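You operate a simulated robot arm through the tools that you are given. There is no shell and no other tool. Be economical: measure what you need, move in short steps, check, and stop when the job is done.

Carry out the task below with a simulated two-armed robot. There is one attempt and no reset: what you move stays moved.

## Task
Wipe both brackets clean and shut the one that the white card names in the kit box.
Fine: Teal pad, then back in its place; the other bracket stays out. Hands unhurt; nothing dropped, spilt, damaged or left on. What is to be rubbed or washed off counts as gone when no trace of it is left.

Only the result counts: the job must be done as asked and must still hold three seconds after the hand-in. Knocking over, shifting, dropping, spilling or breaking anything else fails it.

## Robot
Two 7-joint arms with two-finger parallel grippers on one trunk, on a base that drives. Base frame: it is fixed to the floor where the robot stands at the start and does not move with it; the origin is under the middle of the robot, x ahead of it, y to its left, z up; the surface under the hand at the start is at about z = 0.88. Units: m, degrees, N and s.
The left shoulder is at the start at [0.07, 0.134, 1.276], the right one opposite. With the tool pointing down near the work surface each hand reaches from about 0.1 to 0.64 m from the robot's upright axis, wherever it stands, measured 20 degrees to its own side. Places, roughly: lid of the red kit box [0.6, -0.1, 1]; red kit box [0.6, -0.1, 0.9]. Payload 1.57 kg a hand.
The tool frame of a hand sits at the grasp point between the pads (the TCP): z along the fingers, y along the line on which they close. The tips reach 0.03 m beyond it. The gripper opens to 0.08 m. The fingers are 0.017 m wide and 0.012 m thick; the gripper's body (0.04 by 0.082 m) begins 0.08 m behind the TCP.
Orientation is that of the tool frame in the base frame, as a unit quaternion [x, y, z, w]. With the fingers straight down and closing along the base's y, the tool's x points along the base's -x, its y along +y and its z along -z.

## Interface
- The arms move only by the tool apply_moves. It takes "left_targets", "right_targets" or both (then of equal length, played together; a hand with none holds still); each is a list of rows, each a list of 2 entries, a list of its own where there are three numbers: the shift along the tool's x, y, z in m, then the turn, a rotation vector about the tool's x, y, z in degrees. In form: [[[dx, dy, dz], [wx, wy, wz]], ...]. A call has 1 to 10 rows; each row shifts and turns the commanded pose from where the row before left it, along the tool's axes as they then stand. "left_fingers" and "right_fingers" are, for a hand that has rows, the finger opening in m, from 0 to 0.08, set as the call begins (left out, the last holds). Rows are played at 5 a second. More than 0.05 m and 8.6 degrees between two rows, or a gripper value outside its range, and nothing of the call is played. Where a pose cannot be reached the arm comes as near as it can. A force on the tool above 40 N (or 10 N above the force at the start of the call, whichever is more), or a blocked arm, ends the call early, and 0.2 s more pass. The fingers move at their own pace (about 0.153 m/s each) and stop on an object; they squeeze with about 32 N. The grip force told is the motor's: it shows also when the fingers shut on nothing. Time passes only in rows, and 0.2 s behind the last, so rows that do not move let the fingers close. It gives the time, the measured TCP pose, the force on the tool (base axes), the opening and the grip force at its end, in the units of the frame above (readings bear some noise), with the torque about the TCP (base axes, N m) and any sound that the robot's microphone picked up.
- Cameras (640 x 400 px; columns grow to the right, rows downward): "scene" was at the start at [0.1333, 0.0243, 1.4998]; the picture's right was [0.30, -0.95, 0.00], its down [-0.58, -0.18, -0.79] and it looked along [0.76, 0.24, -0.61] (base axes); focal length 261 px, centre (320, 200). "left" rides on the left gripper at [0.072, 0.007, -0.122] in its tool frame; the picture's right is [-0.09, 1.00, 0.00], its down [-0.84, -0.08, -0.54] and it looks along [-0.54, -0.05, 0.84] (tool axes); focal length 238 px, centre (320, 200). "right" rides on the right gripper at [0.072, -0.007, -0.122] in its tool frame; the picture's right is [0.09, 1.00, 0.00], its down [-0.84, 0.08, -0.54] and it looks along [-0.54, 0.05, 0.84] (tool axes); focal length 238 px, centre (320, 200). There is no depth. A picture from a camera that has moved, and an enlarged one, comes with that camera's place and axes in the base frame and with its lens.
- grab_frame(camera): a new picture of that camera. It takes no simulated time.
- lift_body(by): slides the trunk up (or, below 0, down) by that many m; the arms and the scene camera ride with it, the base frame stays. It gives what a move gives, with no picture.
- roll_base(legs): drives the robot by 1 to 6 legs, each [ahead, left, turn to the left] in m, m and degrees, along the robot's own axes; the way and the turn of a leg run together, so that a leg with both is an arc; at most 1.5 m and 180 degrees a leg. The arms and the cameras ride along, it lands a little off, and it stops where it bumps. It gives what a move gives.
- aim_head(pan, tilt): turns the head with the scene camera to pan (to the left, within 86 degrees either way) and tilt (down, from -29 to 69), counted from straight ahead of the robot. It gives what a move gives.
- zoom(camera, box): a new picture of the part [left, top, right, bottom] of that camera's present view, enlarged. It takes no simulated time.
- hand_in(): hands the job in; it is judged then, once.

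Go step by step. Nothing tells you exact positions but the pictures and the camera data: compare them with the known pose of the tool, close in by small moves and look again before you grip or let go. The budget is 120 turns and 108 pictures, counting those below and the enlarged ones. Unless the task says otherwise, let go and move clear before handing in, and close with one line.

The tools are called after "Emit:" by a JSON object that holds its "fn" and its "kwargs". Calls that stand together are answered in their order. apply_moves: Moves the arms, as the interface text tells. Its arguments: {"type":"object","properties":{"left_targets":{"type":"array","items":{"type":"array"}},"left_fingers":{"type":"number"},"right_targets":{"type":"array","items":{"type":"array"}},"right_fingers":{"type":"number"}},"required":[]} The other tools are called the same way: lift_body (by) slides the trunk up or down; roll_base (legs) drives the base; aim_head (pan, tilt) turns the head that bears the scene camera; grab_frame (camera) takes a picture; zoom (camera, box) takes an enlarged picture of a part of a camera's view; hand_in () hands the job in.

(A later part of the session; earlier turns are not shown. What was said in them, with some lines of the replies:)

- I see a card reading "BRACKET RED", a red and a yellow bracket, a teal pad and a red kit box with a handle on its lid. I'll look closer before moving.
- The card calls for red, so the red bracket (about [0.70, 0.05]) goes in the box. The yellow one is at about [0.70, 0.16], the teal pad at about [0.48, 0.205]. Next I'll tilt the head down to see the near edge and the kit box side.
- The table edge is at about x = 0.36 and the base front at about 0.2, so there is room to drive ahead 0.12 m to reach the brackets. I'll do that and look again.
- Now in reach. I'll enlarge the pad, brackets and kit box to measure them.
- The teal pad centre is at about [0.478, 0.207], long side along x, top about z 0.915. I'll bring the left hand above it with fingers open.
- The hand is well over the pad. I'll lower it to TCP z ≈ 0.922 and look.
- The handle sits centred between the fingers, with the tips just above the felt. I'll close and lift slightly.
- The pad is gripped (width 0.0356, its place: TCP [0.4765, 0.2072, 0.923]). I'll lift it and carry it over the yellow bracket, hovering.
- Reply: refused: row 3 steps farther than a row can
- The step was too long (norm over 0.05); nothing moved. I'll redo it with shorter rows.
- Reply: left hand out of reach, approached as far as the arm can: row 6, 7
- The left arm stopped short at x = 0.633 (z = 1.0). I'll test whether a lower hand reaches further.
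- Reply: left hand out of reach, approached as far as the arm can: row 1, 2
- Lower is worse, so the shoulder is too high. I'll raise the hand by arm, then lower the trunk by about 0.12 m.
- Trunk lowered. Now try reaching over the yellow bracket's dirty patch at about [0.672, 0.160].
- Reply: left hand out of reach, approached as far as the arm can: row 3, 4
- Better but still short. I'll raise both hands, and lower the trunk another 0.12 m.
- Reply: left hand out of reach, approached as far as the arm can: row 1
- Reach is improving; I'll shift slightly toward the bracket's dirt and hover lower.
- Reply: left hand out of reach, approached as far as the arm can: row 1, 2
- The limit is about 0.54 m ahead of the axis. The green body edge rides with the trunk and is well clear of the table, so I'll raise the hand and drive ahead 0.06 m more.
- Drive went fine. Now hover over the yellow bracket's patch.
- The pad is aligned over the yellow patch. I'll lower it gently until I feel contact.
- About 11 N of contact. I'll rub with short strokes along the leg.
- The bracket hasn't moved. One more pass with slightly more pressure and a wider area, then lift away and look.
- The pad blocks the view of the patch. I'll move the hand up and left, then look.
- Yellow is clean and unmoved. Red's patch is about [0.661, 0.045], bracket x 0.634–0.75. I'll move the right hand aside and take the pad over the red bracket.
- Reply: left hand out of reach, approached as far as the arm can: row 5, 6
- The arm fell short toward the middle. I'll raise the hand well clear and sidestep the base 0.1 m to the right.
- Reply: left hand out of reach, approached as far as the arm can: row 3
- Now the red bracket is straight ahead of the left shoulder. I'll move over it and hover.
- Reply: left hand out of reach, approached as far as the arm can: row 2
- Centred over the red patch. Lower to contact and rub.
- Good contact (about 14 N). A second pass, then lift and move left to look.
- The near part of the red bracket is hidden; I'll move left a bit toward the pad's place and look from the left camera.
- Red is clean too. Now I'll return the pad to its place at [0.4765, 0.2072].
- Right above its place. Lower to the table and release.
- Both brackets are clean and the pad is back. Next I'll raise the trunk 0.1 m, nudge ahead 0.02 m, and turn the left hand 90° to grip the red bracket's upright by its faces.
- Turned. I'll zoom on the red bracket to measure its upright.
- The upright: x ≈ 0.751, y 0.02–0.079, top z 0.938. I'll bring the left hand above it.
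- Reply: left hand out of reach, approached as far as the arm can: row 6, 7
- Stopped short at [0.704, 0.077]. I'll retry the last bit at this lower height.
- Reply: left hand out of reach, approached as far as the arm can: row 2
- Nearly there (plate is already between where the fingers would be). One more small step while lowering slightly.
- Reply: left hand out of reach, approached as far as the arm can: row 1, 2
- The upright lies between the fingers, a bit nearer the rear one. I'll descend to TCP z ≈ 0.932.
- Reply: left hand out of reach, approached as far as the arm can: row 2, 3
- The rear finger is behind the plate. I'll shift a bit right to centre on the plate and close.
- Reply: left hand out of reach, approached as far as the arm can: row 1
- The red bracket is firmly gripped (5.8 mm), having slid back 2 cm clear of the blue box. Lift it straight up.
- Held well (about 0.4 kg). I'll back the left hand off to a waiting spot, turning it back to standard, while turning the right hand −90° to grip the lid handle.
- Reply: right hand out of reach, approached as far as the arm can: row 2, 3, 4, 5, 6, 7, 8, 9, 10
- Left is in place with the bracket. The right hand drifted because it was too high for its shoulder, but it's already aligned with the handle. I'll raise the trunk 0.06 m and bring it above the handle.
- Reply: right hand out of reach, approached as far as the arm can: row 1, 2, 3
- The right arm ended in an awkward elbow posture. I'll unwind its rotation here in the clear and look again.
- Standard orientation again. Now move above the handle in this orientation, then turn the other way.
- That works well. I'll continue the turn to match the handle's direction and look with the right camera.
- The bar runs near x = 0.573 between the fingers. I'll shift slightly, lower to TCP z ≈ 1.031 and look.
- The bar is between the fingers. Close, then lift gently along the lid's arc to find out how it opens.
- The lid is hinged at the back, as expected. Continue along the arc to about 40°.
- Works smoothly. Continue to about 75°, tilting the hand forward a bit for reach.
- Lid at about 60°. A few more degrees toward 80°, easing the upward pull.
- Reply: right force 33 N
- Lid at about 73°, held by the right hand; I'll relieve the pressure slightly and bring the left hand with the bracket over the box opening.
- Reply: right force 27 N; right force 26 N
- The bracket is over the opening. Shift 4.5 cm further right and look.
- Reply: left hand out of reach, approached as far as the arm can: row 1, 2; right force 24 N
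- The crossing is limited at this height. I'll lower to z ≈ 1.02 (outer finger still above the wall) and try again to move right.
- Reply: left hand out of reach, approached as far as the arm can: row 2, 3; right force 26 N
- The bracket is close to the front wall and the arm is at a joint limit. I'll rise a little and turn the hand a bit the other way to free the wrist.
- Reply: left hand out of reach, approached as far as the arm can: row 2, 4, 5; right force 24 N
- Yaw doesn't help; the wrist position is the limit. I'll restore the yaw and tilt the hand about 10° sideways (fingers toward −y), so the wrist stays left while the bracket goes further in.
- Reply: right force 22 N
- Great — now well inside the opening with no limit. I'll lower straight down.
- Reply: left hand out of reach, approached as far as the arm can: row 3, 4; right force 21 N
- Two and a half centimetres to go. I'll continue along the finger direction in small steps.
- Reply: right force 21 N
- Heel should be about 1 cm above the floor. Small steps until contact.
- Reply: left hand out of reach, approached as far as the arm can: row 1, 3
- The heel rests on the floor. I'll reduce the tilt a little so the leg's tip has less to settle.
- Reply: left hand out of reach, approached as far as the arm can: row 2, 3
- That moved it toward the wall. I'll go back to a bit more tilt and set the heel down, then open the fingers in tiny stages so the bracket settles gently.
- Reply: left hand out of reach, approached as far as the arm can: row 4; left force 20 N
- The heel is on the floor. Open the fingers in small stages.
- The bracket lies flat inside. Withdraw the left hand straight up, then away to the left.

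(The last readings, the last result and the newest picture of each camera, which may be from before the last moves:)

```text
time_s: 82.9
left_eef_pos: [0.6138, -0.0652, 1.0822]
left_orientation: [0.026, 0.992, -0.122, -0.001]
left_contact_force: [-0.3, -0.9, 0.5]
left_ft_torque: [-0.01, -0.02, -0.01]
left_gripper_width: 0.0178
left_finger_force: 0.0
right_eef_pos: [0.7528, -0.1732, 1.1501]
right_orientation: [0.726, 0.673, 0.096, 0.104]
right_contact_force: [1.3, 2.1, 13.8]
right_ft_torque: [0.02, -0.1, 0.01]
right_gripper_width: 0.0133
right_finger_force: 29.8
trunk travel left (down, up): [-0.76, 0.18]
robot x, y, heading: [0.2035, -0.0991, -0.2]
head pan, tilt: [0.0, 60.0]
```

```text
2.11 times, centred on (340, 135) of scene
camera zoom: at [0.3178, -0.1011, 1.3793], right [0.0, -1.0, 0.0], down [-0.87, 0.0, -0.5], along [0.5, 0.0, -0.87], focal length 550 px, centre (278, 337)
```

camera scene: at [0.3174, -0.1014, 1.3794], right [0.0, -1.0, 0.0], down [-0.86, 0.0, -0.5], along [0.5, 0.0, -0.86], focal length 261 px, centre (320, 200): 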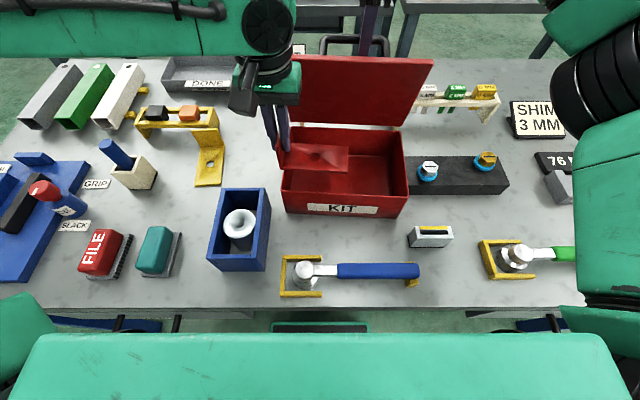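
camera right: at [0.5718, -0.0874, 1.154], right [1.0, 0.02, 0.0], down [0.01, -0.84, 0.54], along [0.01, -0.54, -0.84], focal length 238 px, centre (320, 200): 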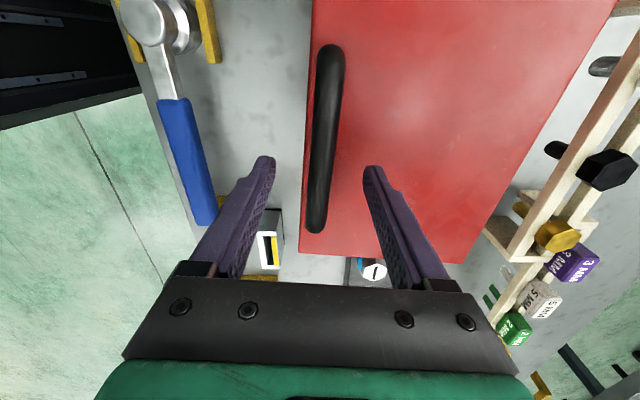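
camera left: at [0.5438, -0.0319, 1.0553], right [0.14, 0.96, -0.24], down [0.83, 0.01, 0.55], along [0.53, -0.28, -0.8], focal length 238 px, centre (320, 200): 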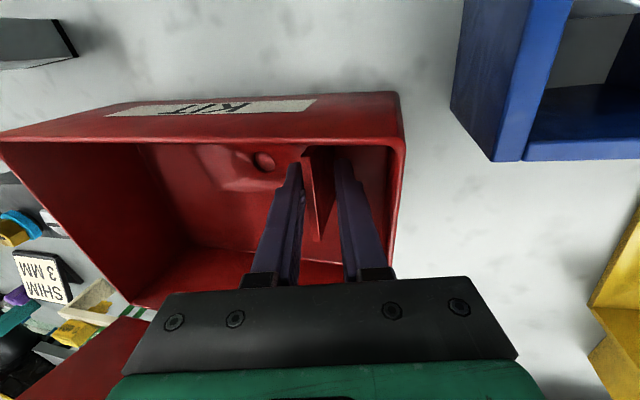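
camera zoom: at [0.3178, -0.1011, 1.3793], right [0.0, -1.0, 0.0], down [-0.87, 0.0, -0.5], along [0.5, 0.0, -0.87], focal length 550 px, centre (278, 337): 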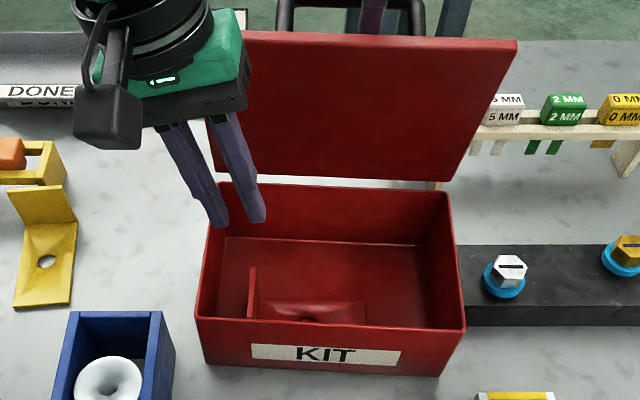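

The red bracket stands flat in the box. Move the left hand well away, then start closing the lid along the same arc.

Emit:
{"fn": "apply_moves", "kwargs": {"left_targets": [[[0.01, 0.039, -0.014], [0, 0, 0]], [[0.01, 0.039, -0.014], [0, 0, 0]], [[0.01, 0.039, -0.014], [0, 0, 0]], [[0.01, 0.039, -0.012], [0, 0, 0]], [[0.01, 0.039, -0.01], [-5, 0, 0]]]}}

Emit:
{"fn": "apply_moves", "kwargs": {"right_targets": [[[0, -0.0196, -0.0078], [4, 0, 0]], [[0, -0.019, -0.0017], [4, 0, 0]], [[0, -0.019, 0.0015], [4, 0, 0]], [[0, -0.0185, 0.005], [4.2, 0, 0]]]}}

Emit:
{"fn": "grab_frame", "kwargs": {"camera": "scene"}}

```text
time_s: 84.1
left_eef_pos: [0.5747, 0.1415, 1.0942]
left_orientation: [0.026, 0.997, -0.079, 0.0]
left_contact_force: [-0.1, 0.1, 0.1]
left_ft_torque: [0.03, -0.03, 0.01]
left_gripper_width: 0.0181
left_finger_force: 0.0
right_eef_pos: [0.7513, -0.1733, 1.1517]
right_orientation: [0.726, 0.673, 0.096, 0.103]
right_contact_force: [1.3, 1.8, 12.8]
right_ft_torque: [-0.04, -0.09, -0.13]
right_gripper_width: 0.0133
right_finger_force: 30.2
trunk travel left (down, up): [-0.76, 0.18]
robot x, y, heading: [0.2056, -0.0998, -0.2]
head pan, tilt: [0.0, 60.0]
```

```text
time_s: 85.1
left_eef_pos: [0.5779, 0.1405, 1.0931]
left_orientation: [0.025, 0.997, -0.078, -0.001]
left_contact_force: [0.3, 0.4, 0.5]
left_ft_torque: [0.03, -0.02, 0.0]
left_gripper_width: 0.0182
left_finger_force: 0.0
right_eef_pos: [0.6774, -0.1698, 1.1361]
right_orientation: [0.733, 0.681, -0.002, -0.002]
right_contact_force: [2.1, -0.4, 0.4]
right_ft_torque: [-0.02, -0.2, 0.05]
right_gripper_width: 0.0137
right_finger_force: 30.6
trunk travel left (down, up): [-0.76, 0.18]
robot x, y, heading: [0.2051, -0.1016, -0.3]
head pan, tilt: [0.0, 60.0]
```

```text
20 pictures are left
camera scene: at [0.3209, -0.1025, 1.3789], right [0.0, -1.0, 0.0], down [-0.87, 0.0, -0.5], along [0.5, 0.0, -0.87], focal length 261 px, centre (320, 200)
```

scene: 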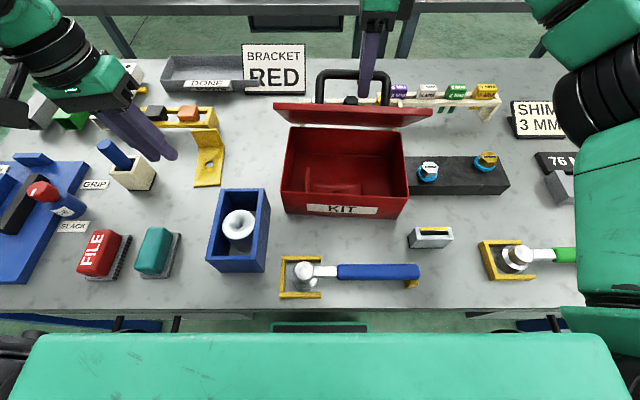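

Force is small and the lid follows. Continue lowering it, stopping just short of shut.

Emit:
{"fn": "apply_moves", "kwargs": {"right_targets": [[[0, -0.0172, 0.006], [0, 0, 0]], [[0, -0.0164, 0.0088], [0, 0, 0]], [[0, -0.0152, 0.0115], [0, 0, 0]], [[0, -0.0139, 0.013], [0, 0, 0]], [[0, -0.0125, 0.0143], [0, 0, 0]], [[0, -0.0109, 0.0157], [0, 0, 0]]]}}

Emit:
{"fn": "apply_moves", "kwargs": {"right_targets": [[[0, -0.008, 0.0145], [0, 0, 0]], [[0, -0.005, 0.0115], [0, 0, 0]]]}}

Emit:
{"fn": "zoom", "kwargs": {"camera": "scene", "box": [250, 60, 450, 230]}}

```text
time_s: 86.5
left_eef_pos: [0.5782, 0.1392, 1.0933]
left_orientation: [0.025, 0.997, -0.079, 0.0]
left_contact_force: [0.6, -0.6, 0.2]
left_ft_torque: [0.02, -0.03, -0.02]
left_gripper_width: 0.018
left_finger_force: 0.0
right_eef_pos: [0.5912, -0.1645, 1.0684]
right_orientation: [0.734, 0.68, 0.0, -0.002]
right_contact_force: [5.1, -4.2, -1.6]
right_ft_torque: [-0.18, -0.25, 0.16]
right_gripper_width: 0.0138
right_finger_force: 30.4
trunk travel left (down, up): [-0.76, 0.18]
robot x, y, heading: [0.2009, -0.0966, -0.2]
head pan, tilt: [0.0, 60.0]
```

```text
time_s: 87.1
left_eef_pos: [0.5779, 0.1398, 1.0938]
left_orientation: [0.026, 0.997, -0.078, 0.0]
left_contact_force: [0.2, -0.3, -0.1]
left_ft_torque: [0.02, -0.04, -0.02]
left_gripper_width: 0.0178
left_finger_force: 0.0
right_eef_pos: [0.5788, -0.1631, 1.043]
right_orientation: [0.733, 0.68, 0.0, -0.001]
right_contact_force: [5.1, -5.1, -0.4]
right_ft_torque: [0.01, -0.22, 0.13]
right_gripper_width: 0.0134
right_finger_force: 29.8
trunk travel left (down, up): [-0.76, 0.18]
robot x, y, heading: [0.2011, -0.0968, 0.1]
head pan, tilt: [0.0, 60.0]
```

```text
2.35 times, centred on (350, 145) of scene
camera zoom: at [0.3221, -0.1039, 1.3789], right [0.0, -1.0, 0.0], down [-0.87, 0.0, -0.5], along [0.5, 0.0, -0.87], focal length 615 px, centre (249, 329)
```

zoom: 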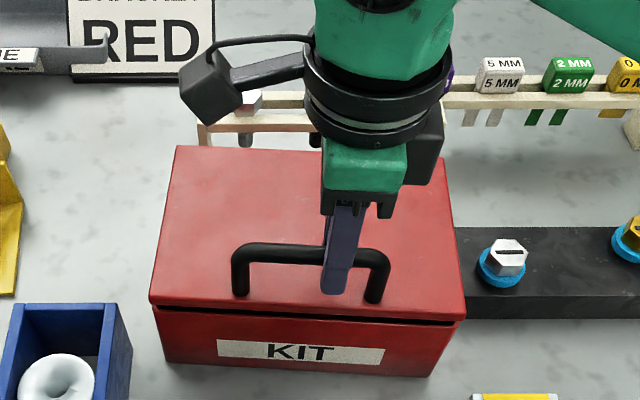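

Nearly shut. Lower the last centimetre gently until contact.

Emit:
{"fn": "apply_moves", "kwargs": {"right_targets": [[[0, -0.003, 0.006], [0, 0, 0]], [[0, -0.002, 0.005], [0, 0, 0]], [[0, 0, 0.002], [0, 0, 0]]]}}

Emit:
{"fn": "zoom", "kwargs": {"camera": "scene", "box": [250, 60, 450, 230]}}

```text
time_s: 87.9
left_eef_pos: [0.5767, 0.1401, 1.0945]
left_orientation: [0.026, 0.997, -0.078, -0.001]
left_contact_force: [-0.5, 0.5, -0.3]
left_ft_torque: [0.01, 0.01, 0.04]
left_gripper_width: 0.0179
left_finger_force: 0.1
right_eef_pos: [0.5738, -0.1608, 1.031]
right_orientation: [0.734, 0.68, 0.001, -0.001]
right_contact_force: [13.0, -6.2, 29.8]
right_ft_torque: [-0.05, -0.09, 0.45]
right_gripper_width: 0.014
right_finger_force: 30.2
trunk travel left (down, up): [-0.76, 0.18]
robot x, y, heading: [0.2022, -0.1012, -0.2]
head pan, tilt: [0.0, 60.0]
```

```text
2.35 times, centred on (350, 145) of scene
camera zoom: at [0.3207, -0.1035, 1.3794], right [0.0, -1.0, 0.0], down [-0.87, 0.0, -0.5], along [0.5, 0.0, -0.87], focal length 615 px, centre (249, 329)
```

zoom: 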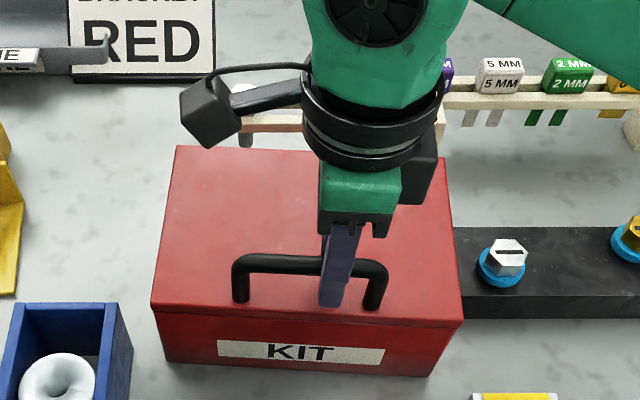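

Shut. I'll relieve the pressure, open the right fingers and rise clear.

Emit:
{"fn": "apply_moves", "kwargs": {"right_targets": [[[0, 0.0015, -0.0025], [0, 0, 0]], [[0, 0, 0], [0, 0, 0]]]}}

Emit:
{"fn": "apply_moves", "kwargs": {"right_targets": [[[0, 0, 0], [0, 0, 0]], [[0, 0, 0], [0, 0, 0]], [[0, 0, 0], [0, 0, 0]]], "right_fingers": 0.06}}

Emit:
{"fn": "apply_moves", "kwargs": {"right_targets": [[[0, 0, -0.03], [0, 0, 0]], [[0, 0, -0.04], [0, 0, 0]], [[0, -0.02, -0.04], [0, 0, 0]], [[-0.03, -0.03, 0], [0, 0, 0]]], "left_targets": [[[0, 0, -0.02], [0, 0, 0]], [[0.03, 0.02, 0], [0, 0, 0]], [[0.03, 0.02, 0], [0, 0, 0]], [[0.03, 0, 0], [0, 0, 0]]]}}

Emit:
{"fn": "grab_frame", "kwargs": {"camera": "scene"}}

```text
time_s: 88.5
left_eef_pos: [0.5772, 0.1391, 1.093]
left_orientation: [0.025, 0.997, -0.078, -0.001]
left_contact_force: [-0.6, 0.2, 0.2]
left_ft_torque: [-0.01, 0.0, -0.03]
left_gripper_width: 0.0179
left_finger_force: 0.0
right_eef_pos: [0.5755, -0.1618, 1.0313]
right_orientation: [0.733, 0.68, -0.001, -0.003]
right_contact_force: [9.1, -2.9, 14.0]
right_ft_torque: [0.58, -0.07, 0.1]
right_gripper_width: 0.0135
right_finger_force: 30.9
trunk travel left (down, up): [-0.76, 0.18]
robot x, y, heading: [0.206, -0.1004, -0.2]
head pan, tilt: [0.0, 60.0]
```

```text
time_s: 89.3
left_eef_pos: [0.5765, 0.1404, 1.0936]
left_orientation: [0.026, 0.997, -0.078, 0.001]
left_contact_force: [0.0, 0.6, -0.7]
left_ft_torque: [0.05, 0.0, -0.02]
left_gripper_width: 0.0178
left_finger_force: 0.2
right_eef_pos: [0.5737, -0.1608, 1.0326]
right_orientation: [0.733, 0.68, 0.0, -0.001]
right_contact_force: [-0.3, 0.3, -0.4]
right_ft_torque: [0.0, 0.01, -0.01]
right_gripper_width: 0.0595
right_finger_force: 0.0
trunk travel left (down, up): [-0.76, 0.18]
robot x, y, heading: [0.2036, -0.0999, 0.1]
head pan, tilt: [0.0, 60.0]
```

```text
time_s: 90.3
left_eef_pos: [0.4839, 0.1839, 1.1093]
left_orientation: [0.025, 0.997, -0.076, 0.0]
left_contact_force: [-0.7, -0.5, 0.2]
left_ft_torque: [0.06, -0.03, -0.02]
left_gripper_width: 0.0179
left_finger_force: 0.2
right_eef_pos: [0.5202, -0.1913, 1.1437]
right_orientation: [0.733, 0.68, 0.001, -0.002]
right_contact_force: [0.0, -1.6, 0.5]
right_ft_torque: [0.04, -0.03, 0.03]
right_gripper_width: 0.0599
right_finger_force: 0.1
trunk travel left (down, up): [-0.76, 0.18]
robot x, y, heading: [0.2006, -0.0975, -0.1]
head pan, tilt: [0.0, 60.0]
```

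```text
17 pictures are left
camera scene: at [0.3165, -0.107, 1.3794], right [0.0, -1.0, 0.0], down [-0.86, 0.0, -0.5], along [0.5, 0.0, -0.86], focal length 261 px, centre (320, 200)
```

scene: 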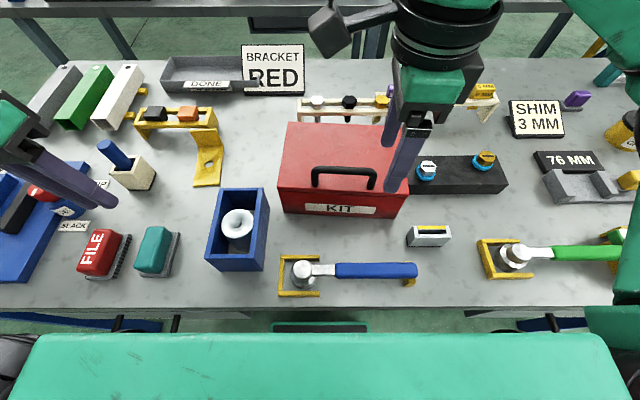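

Everything appears in place. A last close look at the yellow bracket, pad and lid.

Emit:
{"fn": "zoom", "kwargs": {"camera": "scene", "box": [120, 90, 260, 200]}}

Emit:
{"fn": "grab_frame", "kwargs": {"camera": "left"}}

Emit:
{"fn": "zoom", "kwargs": {"camera": "scene", "box": [260, 100, 430, 230]}}

```text
3.64 times, centred on (190, 145) of scene
camera zoom: at [0.3165, -0.107, 1.3794], right [0.0, -1.0, 0.0], down [-0.86, 0.0, -0.5], along [0.5, 0.0, -0.86], focal length 951 px, centre (793, 400)
```

zoom: 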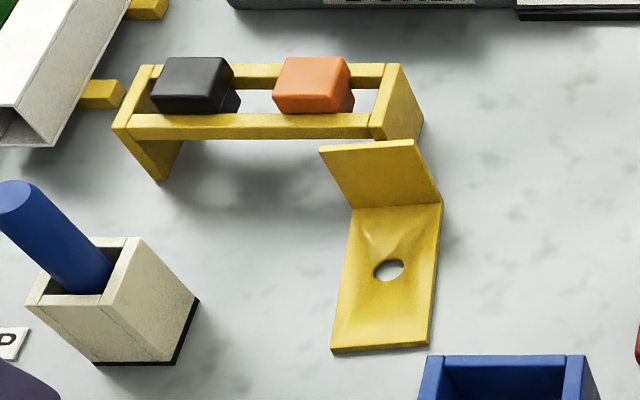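

```text
15 pictures are left
camera left: at [0.413, 0.2115, 1.2297], right [0.14, 0.98, -0.15], down [0.83, -0.04, 0.55], along [0.54, -0.2, -0.82], focal length 238 px, centre (320, 200)
```

left: 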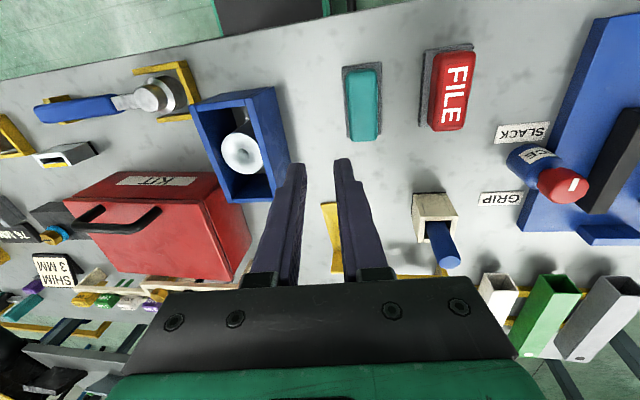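

```text
3.08 times, centred on (345, 165) of scene
camera zoom: at [0.3165, -0.107, 1.3794], right [0.0, -1.0, 0.0], down [-0.86, 0.0, -0.5], along [0.5, 0.0, -0.86], focal length 804 px, centre (243, 308)
```

zoom: 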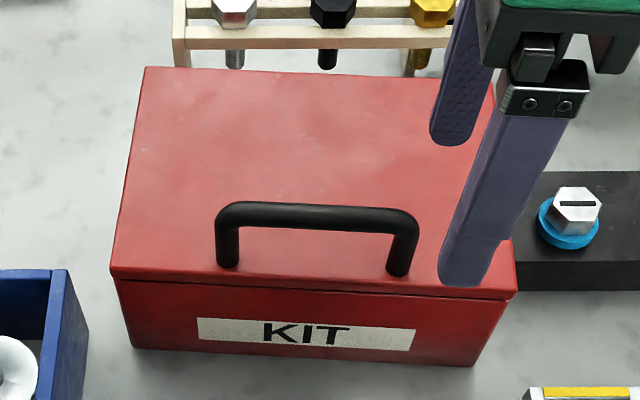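

The yellow bracket is clean and out on the table, the pad is back in its place, and the lid is shut with both hands clear. Handing in.

Emit:
{"fn": "hand_in", "kwargs": {}}

```text
The job is handed in.
```

I wiped both brackets clean with the teal pad and shut the red one, named on the card, in the kit box. The yellow bracket stayed out and the pad is back in its place; I checked only the sides of the brackets the cameras could see.
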